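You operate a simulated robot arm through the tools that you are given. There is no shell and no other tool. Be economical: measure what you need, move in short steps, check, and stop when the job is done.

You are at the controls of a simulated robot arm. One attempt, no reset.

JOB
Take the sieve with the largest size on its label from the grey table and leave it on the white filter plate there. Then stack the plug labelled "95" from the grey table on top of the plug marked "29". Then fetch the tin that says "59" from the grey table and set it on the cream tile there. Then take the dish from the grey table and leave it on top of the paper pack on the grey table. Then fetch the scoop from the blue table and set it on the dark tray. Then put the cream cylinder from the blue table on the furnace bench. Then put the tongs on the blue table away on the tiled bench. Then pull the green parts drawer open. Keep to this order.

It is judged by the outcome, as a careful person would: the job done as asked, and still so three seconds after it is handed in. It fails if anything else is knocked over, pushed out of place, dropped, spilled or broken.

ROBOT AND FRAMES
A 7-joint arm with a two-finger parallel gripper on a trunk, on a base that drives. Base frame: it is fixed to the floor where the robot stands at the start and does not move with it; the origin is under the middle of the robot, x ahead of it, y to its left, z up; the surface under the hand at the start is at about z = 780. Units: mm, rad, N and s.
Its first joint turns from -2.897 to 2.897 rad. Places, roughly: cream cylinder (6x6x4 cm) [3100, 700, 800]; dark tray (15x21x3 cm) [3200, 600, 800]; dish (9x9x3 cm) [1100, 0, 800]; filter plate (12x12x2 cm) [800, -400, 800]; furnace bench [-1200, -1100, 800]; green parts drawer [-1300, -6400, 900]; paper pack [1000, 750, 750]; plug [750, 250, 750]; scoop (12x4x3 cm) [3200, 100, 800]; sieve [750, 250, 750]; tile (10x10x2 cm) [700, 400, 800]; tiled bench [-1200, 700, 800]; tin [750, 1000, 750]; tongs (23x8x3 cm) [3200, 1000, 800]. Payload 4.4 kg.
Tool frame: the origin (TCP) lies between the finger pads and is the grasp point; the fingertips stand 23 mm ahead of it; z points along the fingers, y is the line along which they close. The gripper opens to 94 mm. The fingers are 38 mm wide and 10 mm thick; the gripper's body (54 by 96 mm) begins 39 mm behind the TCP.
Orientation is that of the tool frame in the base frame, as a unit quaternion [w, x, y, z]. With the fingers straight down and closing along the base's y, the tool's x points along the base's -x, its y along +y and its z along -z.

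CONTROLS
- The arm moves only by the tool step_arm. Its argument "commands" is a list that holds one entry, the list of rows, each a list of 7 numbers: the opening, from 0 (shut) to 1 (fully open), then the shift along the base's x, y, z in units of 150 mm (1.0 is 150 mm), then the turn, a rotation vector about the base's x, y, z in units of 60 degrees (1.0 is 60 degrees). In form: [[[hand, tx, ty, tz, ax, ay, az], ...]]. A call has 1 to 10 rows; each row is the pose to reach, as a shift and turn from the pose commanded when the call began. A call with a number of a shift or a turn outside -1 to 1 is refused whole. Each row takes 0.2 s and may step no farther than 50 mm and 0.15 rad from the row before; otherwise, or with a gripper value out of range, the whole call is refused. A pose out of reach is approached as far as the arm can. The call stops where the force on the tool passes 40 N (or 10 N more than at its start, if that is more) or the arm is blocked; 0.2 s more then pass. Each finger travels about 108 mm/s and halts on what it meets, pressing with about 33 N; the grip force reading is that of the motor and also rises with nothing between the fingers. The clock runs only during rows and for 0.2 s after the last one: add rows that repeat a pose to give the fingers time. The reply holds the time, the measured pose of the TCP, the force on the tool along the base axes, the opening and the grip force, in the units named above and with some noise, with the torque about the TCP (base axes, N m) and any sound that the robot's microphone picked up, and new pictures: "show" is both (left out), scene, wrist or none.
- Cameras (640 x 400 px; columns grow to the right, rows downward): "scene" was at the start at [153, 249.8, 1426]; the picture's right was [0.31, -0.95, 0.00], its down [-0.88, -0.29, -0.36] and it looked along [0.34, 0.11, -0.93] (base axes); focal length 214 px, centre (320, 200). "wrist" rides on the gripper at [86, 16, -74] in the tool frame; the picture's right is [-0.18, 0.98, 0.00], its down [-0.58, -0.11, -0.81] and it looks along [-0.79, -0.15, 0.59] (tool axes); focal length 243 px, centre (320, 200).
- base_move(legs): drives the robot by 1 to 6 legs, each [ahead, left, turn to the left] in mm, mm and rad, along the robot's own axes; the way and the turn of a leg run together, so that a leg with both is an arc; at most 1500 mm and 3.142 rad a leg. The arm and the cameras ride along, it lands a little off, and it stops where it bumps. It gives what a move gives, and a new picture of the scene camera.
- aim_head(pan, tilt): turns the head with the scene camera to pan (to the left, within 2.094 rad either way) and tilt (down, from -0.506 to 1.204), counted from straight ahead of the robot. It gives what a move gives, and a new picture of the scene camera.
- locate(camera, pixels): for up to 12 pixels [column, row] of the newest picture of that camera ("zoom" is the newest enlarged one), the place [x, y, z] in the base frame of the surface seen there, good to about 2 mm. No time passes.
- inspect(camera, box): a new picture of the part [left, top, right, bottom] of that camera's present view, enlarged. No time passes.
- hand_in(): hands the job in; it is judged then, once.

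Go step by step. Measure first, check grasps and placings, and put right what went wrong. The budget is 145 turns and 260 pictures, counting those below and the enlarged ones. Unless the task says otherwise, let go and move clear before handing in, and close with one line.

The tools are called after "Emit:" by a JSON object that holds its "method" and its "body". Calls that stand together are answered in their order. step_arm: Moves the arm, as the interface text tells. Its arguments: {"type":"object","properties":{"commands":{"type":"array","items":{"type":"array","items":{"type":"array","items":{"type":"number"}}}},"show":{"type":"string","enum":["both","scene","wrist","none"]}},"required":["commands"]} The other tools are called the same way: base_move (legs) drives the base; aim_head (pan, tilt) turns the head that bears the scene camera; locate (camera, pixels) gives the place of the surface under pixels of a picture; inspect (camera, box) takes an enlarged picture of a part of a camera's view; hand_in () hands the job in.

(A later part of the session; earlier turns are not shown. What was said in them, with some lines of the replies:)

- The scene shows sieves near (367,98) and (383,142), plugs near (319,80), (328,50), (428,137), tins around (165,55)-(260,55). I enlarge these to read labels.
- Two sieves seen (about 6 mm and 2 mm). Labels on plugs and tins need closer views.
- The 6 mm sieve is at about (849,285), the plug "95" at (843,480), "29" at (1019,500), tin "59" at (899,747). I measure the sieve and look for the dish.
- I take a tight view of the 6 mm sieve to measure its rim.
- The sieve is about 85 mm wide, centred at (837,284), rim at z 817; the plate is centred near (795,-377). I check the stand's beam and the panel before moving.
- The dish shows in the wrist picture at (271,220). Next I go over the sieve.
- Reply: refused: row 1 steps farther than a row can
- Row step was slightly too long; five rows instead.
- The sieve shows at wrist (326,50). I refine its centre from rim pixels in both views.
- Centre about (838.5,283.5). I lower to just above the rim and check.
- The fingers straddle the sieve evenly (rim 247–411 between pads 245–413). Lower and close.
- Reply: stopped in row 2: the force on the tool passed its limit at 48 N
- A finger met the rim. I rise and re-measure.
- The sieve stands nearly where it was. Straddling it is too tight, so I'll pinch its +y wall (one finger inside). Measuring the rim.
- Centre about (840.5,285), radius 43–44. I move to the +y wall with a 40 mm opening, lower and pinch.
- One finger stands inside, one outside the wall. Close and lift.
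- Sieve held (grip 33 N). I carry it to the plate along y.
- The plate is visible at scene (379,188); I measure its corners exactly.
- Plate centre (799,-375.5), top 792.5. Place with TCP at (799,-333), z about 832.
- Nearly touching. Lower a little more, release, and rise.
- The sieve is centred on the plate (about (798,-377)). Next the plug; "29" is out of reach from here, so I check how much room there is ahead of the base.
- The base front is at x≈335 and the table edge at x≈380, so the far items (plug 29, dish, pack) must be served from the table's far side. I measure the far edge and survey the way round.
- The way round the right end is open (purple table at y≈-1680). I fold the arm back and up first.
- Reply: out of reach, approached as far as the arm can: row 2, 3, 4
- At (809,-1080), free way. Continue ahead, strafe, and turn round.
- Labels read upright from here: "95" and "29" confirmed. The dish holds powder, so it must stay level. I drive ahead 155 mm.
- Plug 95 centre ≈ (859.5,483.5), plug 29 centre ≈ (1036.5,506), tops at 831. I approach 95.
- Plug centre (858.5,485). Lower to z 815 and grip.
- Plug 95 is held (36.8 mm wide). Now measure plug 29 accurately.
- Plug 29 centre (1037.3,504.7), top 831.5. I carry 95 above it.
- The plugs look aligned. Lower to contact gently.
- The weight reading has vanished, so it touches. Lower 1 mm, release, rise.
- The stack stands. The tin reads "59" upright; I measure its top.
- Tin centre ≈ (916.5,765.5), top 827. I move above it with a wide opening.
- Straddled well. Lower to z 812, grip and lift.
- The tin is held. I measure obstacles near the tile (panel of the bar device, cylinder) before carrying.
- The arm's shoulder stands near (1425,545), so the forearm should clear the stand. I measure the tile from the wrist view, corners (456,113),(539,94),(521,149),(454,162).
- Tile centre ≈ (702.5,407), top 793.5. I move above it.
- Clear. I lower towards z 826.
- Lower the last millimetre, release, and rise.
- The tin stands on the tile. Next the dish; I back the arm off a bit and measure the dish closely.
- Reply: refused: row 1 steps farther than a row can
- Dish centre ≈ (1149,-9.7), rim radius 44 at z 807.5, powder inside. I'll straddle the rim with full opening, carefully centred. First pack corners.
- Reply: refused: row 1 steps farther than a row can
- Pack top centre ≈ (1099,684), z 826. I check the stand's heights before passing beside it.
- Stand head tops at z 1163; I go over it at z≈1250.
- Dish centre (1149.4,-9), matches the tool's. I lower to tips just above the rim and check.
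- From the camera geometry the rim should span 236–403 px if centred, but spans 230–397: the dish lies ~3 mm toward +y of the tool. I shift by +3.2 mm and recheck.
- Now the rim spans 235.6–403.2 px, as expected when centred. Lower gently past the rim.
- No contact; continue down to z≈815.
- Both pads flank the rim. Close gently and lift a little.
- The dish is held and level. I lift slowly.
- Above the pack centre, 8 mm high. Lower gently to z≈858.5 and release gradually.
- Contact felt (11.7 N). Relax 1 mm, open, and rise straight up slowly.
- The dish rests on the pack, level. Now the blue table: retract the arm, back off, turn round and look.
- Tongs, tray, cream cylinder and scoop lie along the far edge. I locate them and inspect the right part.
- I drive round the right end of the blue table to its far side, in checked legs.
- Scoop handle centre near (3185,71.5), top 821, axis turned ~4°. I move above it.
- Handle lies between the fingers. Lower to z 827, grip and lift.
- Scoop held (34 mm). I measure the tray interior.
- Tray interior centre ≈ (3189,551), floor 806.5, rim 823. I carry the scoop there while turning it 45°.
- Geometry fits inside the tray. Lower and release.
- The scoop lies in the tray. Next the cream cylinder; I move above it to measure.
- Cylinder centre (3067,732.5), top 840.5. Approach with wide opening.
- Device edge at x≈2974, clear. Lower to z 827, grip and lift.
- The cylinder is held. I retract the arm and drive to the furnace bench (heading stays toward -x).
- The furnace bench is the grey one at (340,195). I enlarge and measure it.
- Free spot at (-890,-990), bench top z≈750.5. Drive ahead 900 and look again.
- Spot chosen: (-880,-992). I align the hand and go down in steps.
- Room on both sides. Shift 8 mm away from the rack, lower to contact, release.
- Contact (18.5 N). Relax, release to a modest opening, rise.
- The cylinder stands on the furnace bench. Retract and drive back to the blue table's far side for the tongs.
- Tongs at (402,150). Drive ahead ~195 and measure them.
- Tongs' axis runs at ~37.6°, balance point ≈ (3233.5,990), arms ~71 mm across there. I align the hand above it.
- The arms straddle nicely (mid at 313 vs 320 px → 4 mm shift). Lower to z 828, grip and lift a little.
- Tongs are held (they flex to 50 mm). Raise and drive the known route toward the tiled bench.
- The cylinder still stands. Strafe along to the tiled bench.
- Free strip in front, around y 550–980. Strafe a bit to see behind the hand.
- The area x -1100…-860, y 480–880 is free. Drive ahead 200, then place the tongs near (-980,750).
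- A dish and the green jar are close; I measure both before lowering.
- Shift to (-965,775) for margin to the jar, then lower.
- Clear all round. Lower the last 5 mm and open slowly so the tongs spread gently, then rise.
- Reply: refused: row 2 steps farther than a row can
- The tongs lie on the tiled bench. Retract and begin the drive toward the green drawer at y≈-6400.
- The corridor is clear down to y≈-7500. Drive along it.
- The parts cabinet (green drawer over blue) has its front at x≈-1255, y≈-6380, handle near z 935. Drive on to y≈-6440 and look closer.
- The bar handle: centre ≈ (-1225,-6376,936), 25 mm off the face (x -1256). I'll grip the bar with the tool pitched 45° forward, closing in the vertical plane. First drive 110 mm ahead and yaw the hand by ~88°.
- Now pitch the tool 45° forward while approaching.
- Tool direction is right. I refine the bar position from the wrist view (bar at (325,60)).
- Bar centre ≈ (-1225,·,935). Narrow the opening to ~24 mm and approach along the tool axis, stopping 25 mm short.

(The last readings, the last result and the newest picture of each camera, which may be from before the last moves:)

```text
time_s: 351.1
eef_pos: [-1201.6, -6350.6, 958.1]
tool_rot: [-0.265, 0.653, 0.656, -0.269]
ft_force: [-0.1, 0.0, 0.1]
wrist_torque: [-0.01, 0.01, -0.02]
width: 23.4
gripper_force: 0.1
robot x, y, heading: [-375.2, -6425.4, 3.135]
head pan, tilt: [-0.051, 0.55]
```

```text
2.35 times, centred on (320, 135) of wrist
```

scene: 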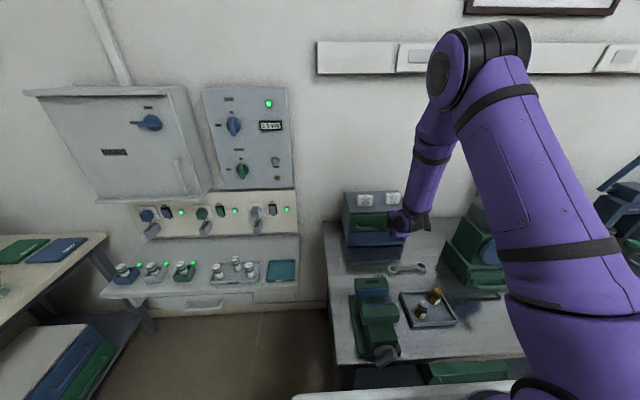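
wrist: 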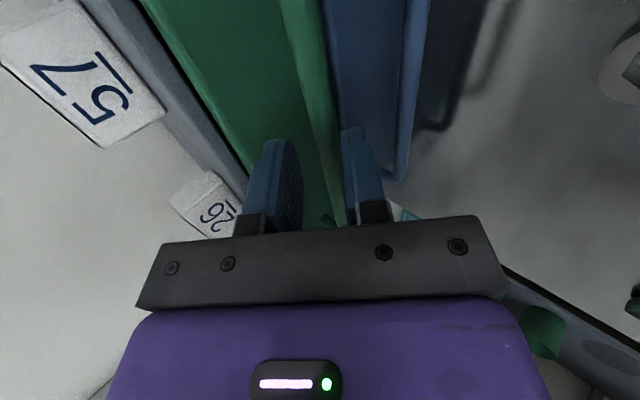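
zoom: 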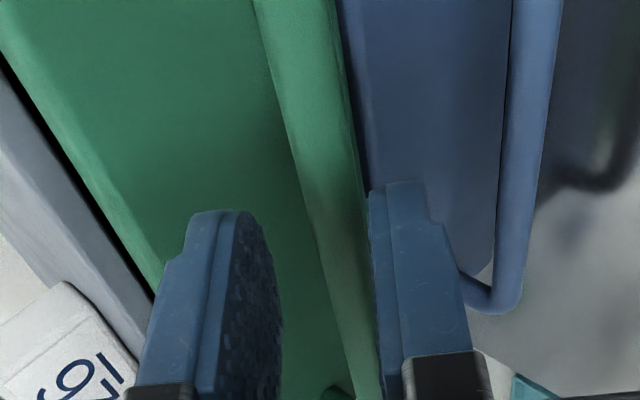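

The bar projects centred between the pads. Advance 23 mm and close.

Emit:
{"method": "step_arm", "body": {"commands": [[[0.25, -0.05, 0, -0.051, 0, 0, 0], [0.25, -0.09, 0, -0.092, 0, 0, 0], [0.25, -0.108, 0, -0.11, 0, 0, 0], [0, -0.108, 0, -0.11, 0, 0, 0], [0, -0.108, 0, -0.11, 0, 0, 0], [0, -0.108, 0, -0.11, 0, 0, 0]]], "show": "wrist"}}

```text
time_s: 352.4
eef_pos: [-1216.0, -6350.6, 941.3]
tool_rot: [-0.263, 0.654, 0.656, -0.268]
ft_force: [26.6, 0.9, -27.3]
wrist_torque: [0.36, -0.5, 0.19]
width: 12.8
gripper_force: 45.2
robot x, y, heading: [-374.3, -6425.1, 3.138]
head pan, tilt: [-0.051, 0.55]
```

wrist: 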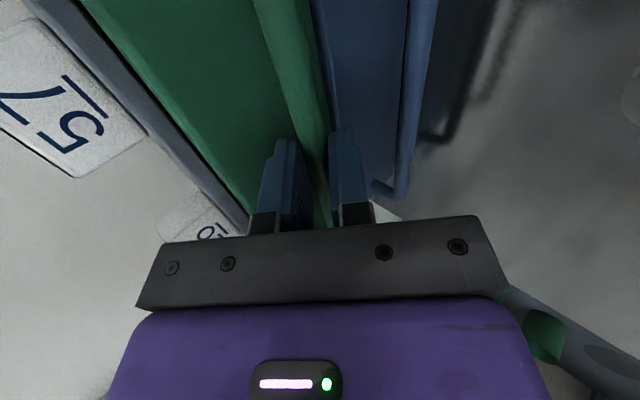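

The bar is gripped (12.8 mm). Relieve the side load by 2 mm and start pulling gently.

Emit:
{"method": "step_arm", "body": {"commands": [[[0, 0.008, 0, -0.008, 0, 0, 0], [0, 0.015, 0, -0.014, 0, 0, 0], [0, 0.05, 0, -0.014, 0, 0, 0], [0, 0.1, 0, -0.014, 0, 0, 0], [0, 0.15, 0, -0.014, 0, 0, 0]]], "show": "scene"}}

Emit:
{"method": "inspect", "body": {"camera": "scene", "box": [330, 170, 450, 260]}}

```text
time_s: 353.6
eef_pos: [-1195.5, -6351.4, 941.5]
tool_rot: [-0.265, 0.653, 0.656, -0.27]
ft_force: [-0.7, 5.7, -23.7]
wrist_torque: [0.47, -0.21, 0.17]
width: 12.7
gripper_force: 45.0
robot x, y, heading: [-379.0, -6425.6, 3.141]
head pan, tilt: [-0.051, 0.55]
```

scene: 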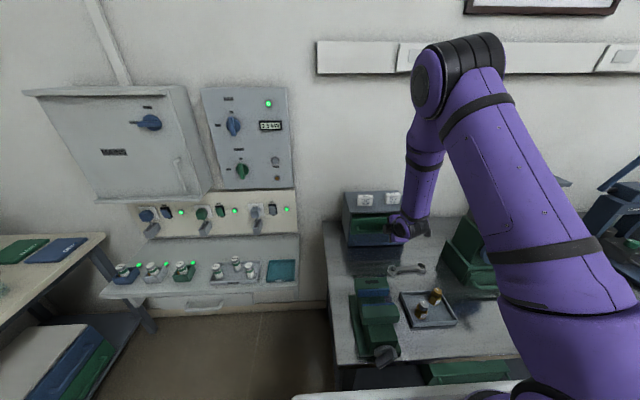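

```text
4.44 times, centred on (390, 215) of scene
```

zoom: 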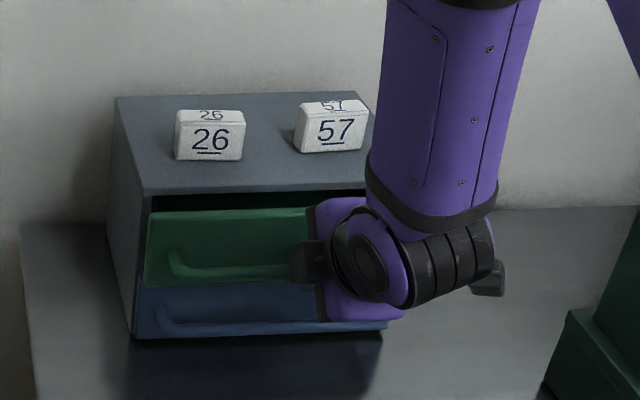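

The drawer slides. Ease 3 mm lower and continue pulling.

Emit:
{"method": "step_arm", "body": {"commands": [[[0, 0.03, 0, -0.012, 0, 0, 0], [0, 0.1, 0, -0.022, 0, 0, 0], [0, 0.18, 0, -0.022, 0, 0, 0], [0, 0.26, 0, -0.022, 0, 0, 0], [0, 0.34, 0, -0.022, 0, 0, 0], [0, 0.42, 0, -0.022, 0, 0, 0], [0, 0.5, 0, -0.022, 0, 0, 0]]], "show": "scene"}}

Emit:
{"method": "inspect", "body": {"camera": "scene", "box": [330, 170, 450, 260]}}

```text
time_s: 354.8
eef_pos: [-1152.0, -6351.0, 940.2]
tool_rot: [-0.267, 0.652, 0.655, -0.272]
ft_force: [-0.5, 1.5, 10.6]
wrist_torque: [0.37, 0.13, 0.19]
width: 12.6
gripper_force: 44.4
robot x, y, heading: [-376.6, -6426.7, 3.138]
head pan, tilt: [-0.051, 0.55]
stopped in row 5: the force on the tool passed its limit at 42 N (the readings are from after the stop); the commanded pose is now the measured one
```

scene: 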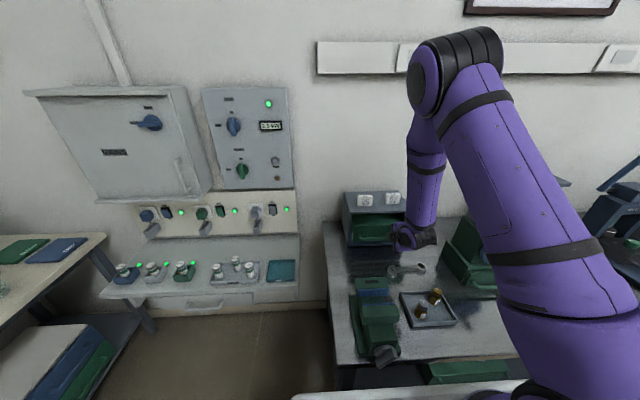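

```text
4.44 times, centred on (390, 215) of scene
```

zoom: 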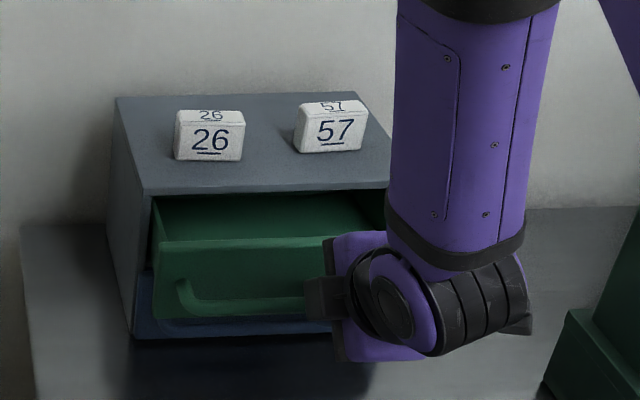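

Opened ~65 mm; the force limit tripped. Readjust height by 1 mm and pull on more slowly.

Emit:
{"method": "step_arm", "body": {"commands": [[[0, 0.02, 0, 0.007, 0, 0, 0], [0, 0.06, 0, 0.007, 0, 0, 0], [0, 0.1, 0, 0.007, 0, 0, 0], [0, 0.14, 0, 0.007, 0, 0, 0], [0, 0.18, 0, 0.007, 0, 0, 0], [0, 0.22, 0, 0.007, 0, 0, 0], [0, 0.26, 0, 0.007, 0, 0, 0], [0, 0.3, 0, 0.007, 0, 0, 0], [0, 0.34, 0, 0.007, 0, 0, 0]]], "show": "scene"}}

Emit:
{"method": "inspect", "body": {"camera": "scene", "box": [330, 170, 450, 260]}}

```text
time_s: 356.8
eef_pos: [-1101.9, -6350.3, 940.4]
tool_rot: [-0.267, 0.653, 0.655, -0.272]
ft_force: [-0.2, 7.4, -6.3]
wrist_torque: [0.11, -0.04, 0.6]
width: 12.6
gripper_force: 45.0
robot x, y, heading: [-377.4, -6428.8, 3.141]
head pan, tilt: [-0.051, 0.55]
```

scene: 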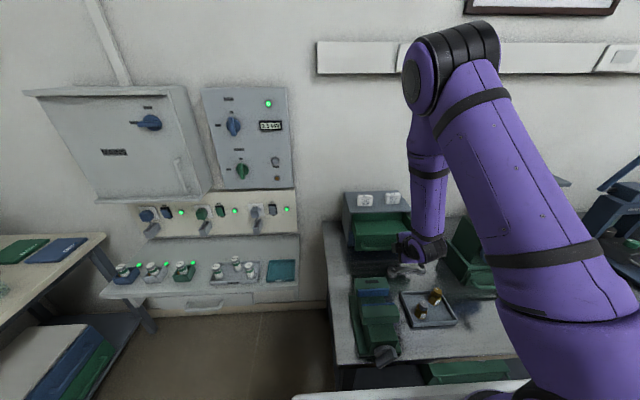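

```text
4.44 times, centred on (390, 215) of scene
```

zoom: 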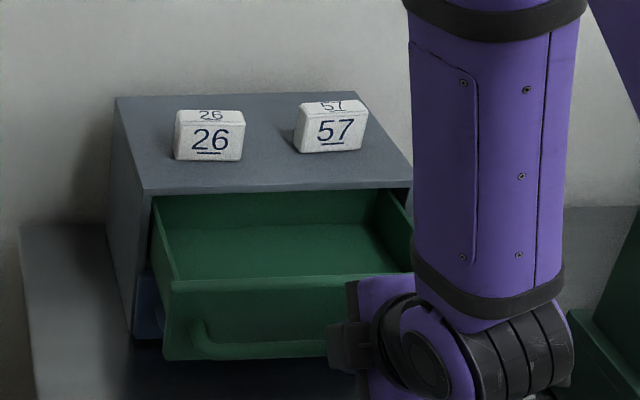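

Open ~115 mm, cabinet steady. Pull about 40 mm more.

Emit:
{"method": "step_arm", "body": {"commands": [[[0, 0.04, 0, 0, 0, 0, 0], [0, 0.08, 0, 0, 0, 0, 0], [0, 0.12, 0, 0, 0, 0, 0], [0, 0.16, 0, 0, 0, 0, 0], [0, 0.2, 0, 0, 0, 0, 0], [0, 0.24, 0, 0, 0, 0, 0], [0, 0.27, 0, 0, 0, 0, 0]]], "show": "scene"}}

Emit:
{"method": "inspect", "body": {"camera": "scene", "box": [330, 170, 450, 260]}}

```text
time_s: 357.4
eef_pos: [-1093.5, -6349.7, 941.0]
tool_rot: [-0.268, 0.653, 0.654, -0.272]
ft_force: [-17.5, 2.4, -24.2]
wrist_torque: [0.2, -0.08, 0.29]
width: 12.3
gripper_force: 44.9
robot x, y, heading: [-374.8, -6424.6, 3.141]
head pan, tilt: [-0.051, 0.55]
stopped in row 3: the force on the tool passed its limit at 44 N (the readings are from after the stop); the commanded pose is now the measured one
```

scene: 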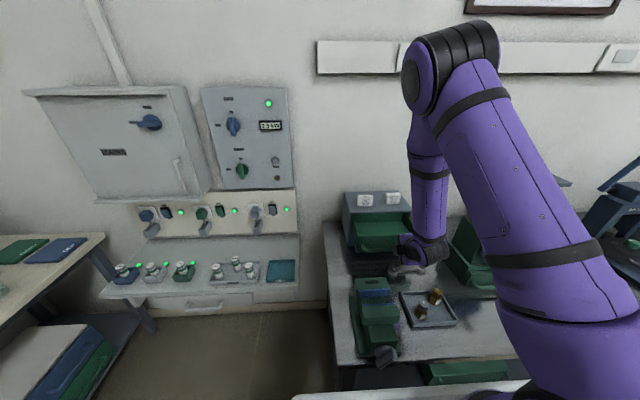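

```text
4.44 times, centred on (390, 215) of scene
```

zoom: 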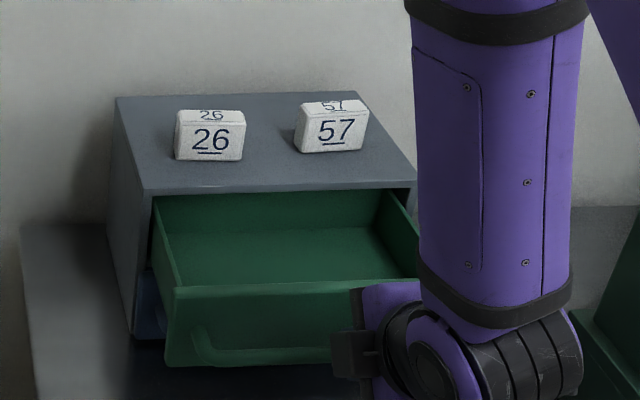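

A -17 N pull resistance marks the end stop: the drawer is fully out (~122 mm). Release and withdraw along the tool axis.

Emit:
{"method": "step_arm", "body": {"commands": [[[0, -0.005, 0, -0.01, 0, 0, 0], [0.25, -0.005, 0, -0.01, 0, 0, 0], [0.27, -0.005, 0, -0.01, 0, 0, 0], [0.27, 0.1, 0, 0.097, 0, 0, 0], [0.27, 0.25, 0, 0.25, 0, 0, 0], [0.27, 0.45, 0, 0.46, 0, 0, 0], [0.27, 0.65, 0, 0.68, 0, 0, 0]]], "show": "both"}}

Emit:
{"method": "inspect", "body": {"camera": "scene", "box": [330, 170, 450, 260]}}

```text
time_s: 359.0
eef_pos: [-1067.6, -6351.7, 1045.0]
tool_rot: [-0.269, 0.652, 0.654, -0.273]
ft_force: [-0.2, 1.0, -1.1]
wrist_torque: [0.01, 0.01, 0.03]
width: 25.3
gripper_force: 0.1
out of reach, approached as far as the arm can: row 5, 6, 7
robot x, y, heading: [-375.0, -6427.4, 3.141]
head pan, tilt: [-0.051, 0.55]
```

scene: 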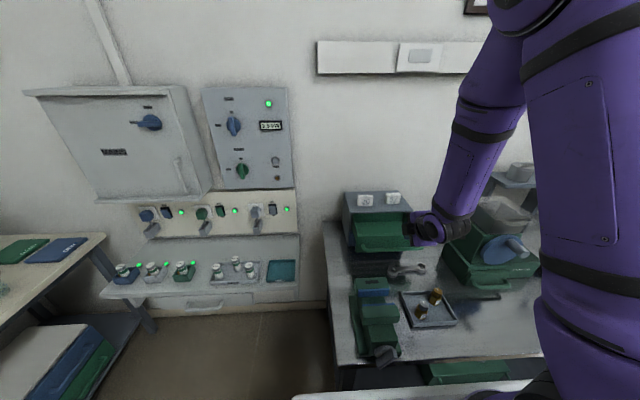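
wrist: 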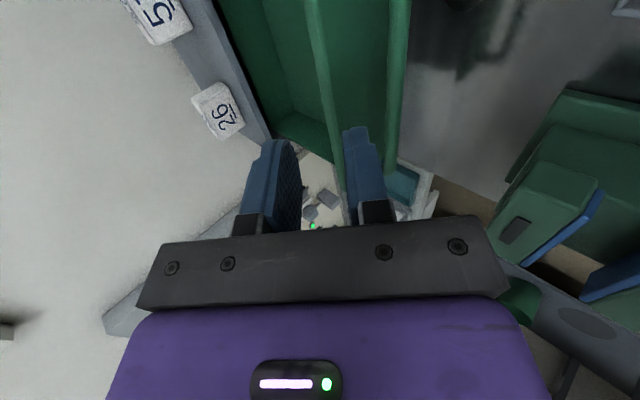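

```text
4.44 times, centred on (390, 215) of scene
```

zoom: 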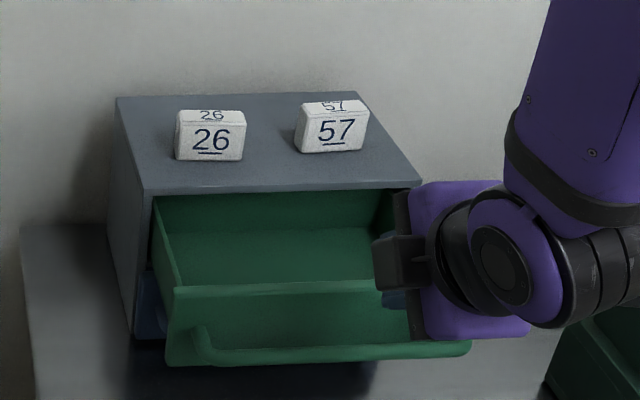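

The drawer stays open; the hand is above it. Raise further and back the base away, then final check.

Emit:
{"method": "step_arm", "body": {"commands": [[[0.27, 0, 0, 0.25, 0, 0, 0], [0.27, 0, 0, 0.5, 0, 0, 0], [0.27, 0, 0, 0.7, 0, 0, 0]]], "show": "none"}}

Emit:
{"method": "base_move", "body": {"legs": [[-250, 0, 0]]}}

Emit:
{"method": "inspect", "body": {"camera": "scene", "box": [320, 150, 560, 290]}}

```text
time_s: 359.8
eef_pos: [-1066.2, -6350.1, 1150.1]
tool_rot: [-0.268, 0.652, 0.654, -0.274]
ft_force: [-0.6, 0.4, -0.9]
wrist_torque: [0.01, -0.03, -0.01]
width: 25.3
gripper_force: 0.1
robot x, y, heading: [-379.5, -6428.2, 3.142]
head pan, tilt: [-0.051, 0.55]
```

```text
time_s: 361.6
eef_pos: [-816.5, -6348.6, 1149.4]
tool_rot: [-0.268, 0.652, 0.654, -0.275]
ft_force: [0.2, -0.1, 0.8]
wrist_torque: [0.04, -0.03, 0.02]
width: 25.6
gripper_force: 0.1
robot x, y, heading: [-127.6, -6427.4, 3.139]
head pan, tilt: [-0.051, 0.55]
```

scene: 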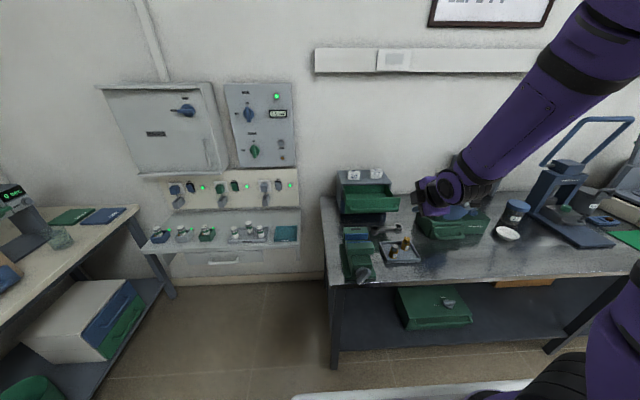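

```text
2.67 times, centred on (440, 220) of scene
```

zoom: 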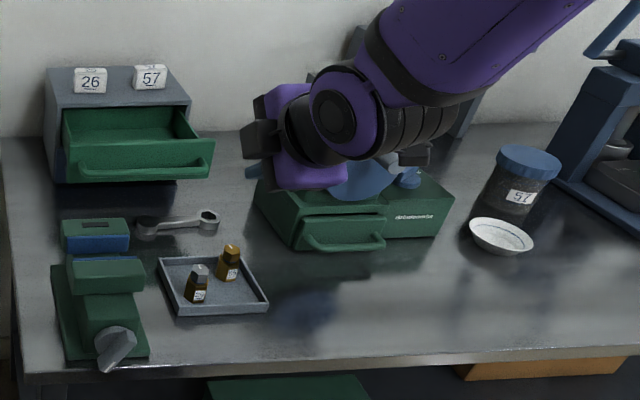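

The green drawer stands open with everything around it undisturbed and the hand clear; all eight tasks are done, so I hand in.

Emit:
{"method": "hand_in", "body": {}}

```text
The job is handed in.
```

All eight tasks were done in the order given, and I handed the job in; the hand-in reply gave no verdict.
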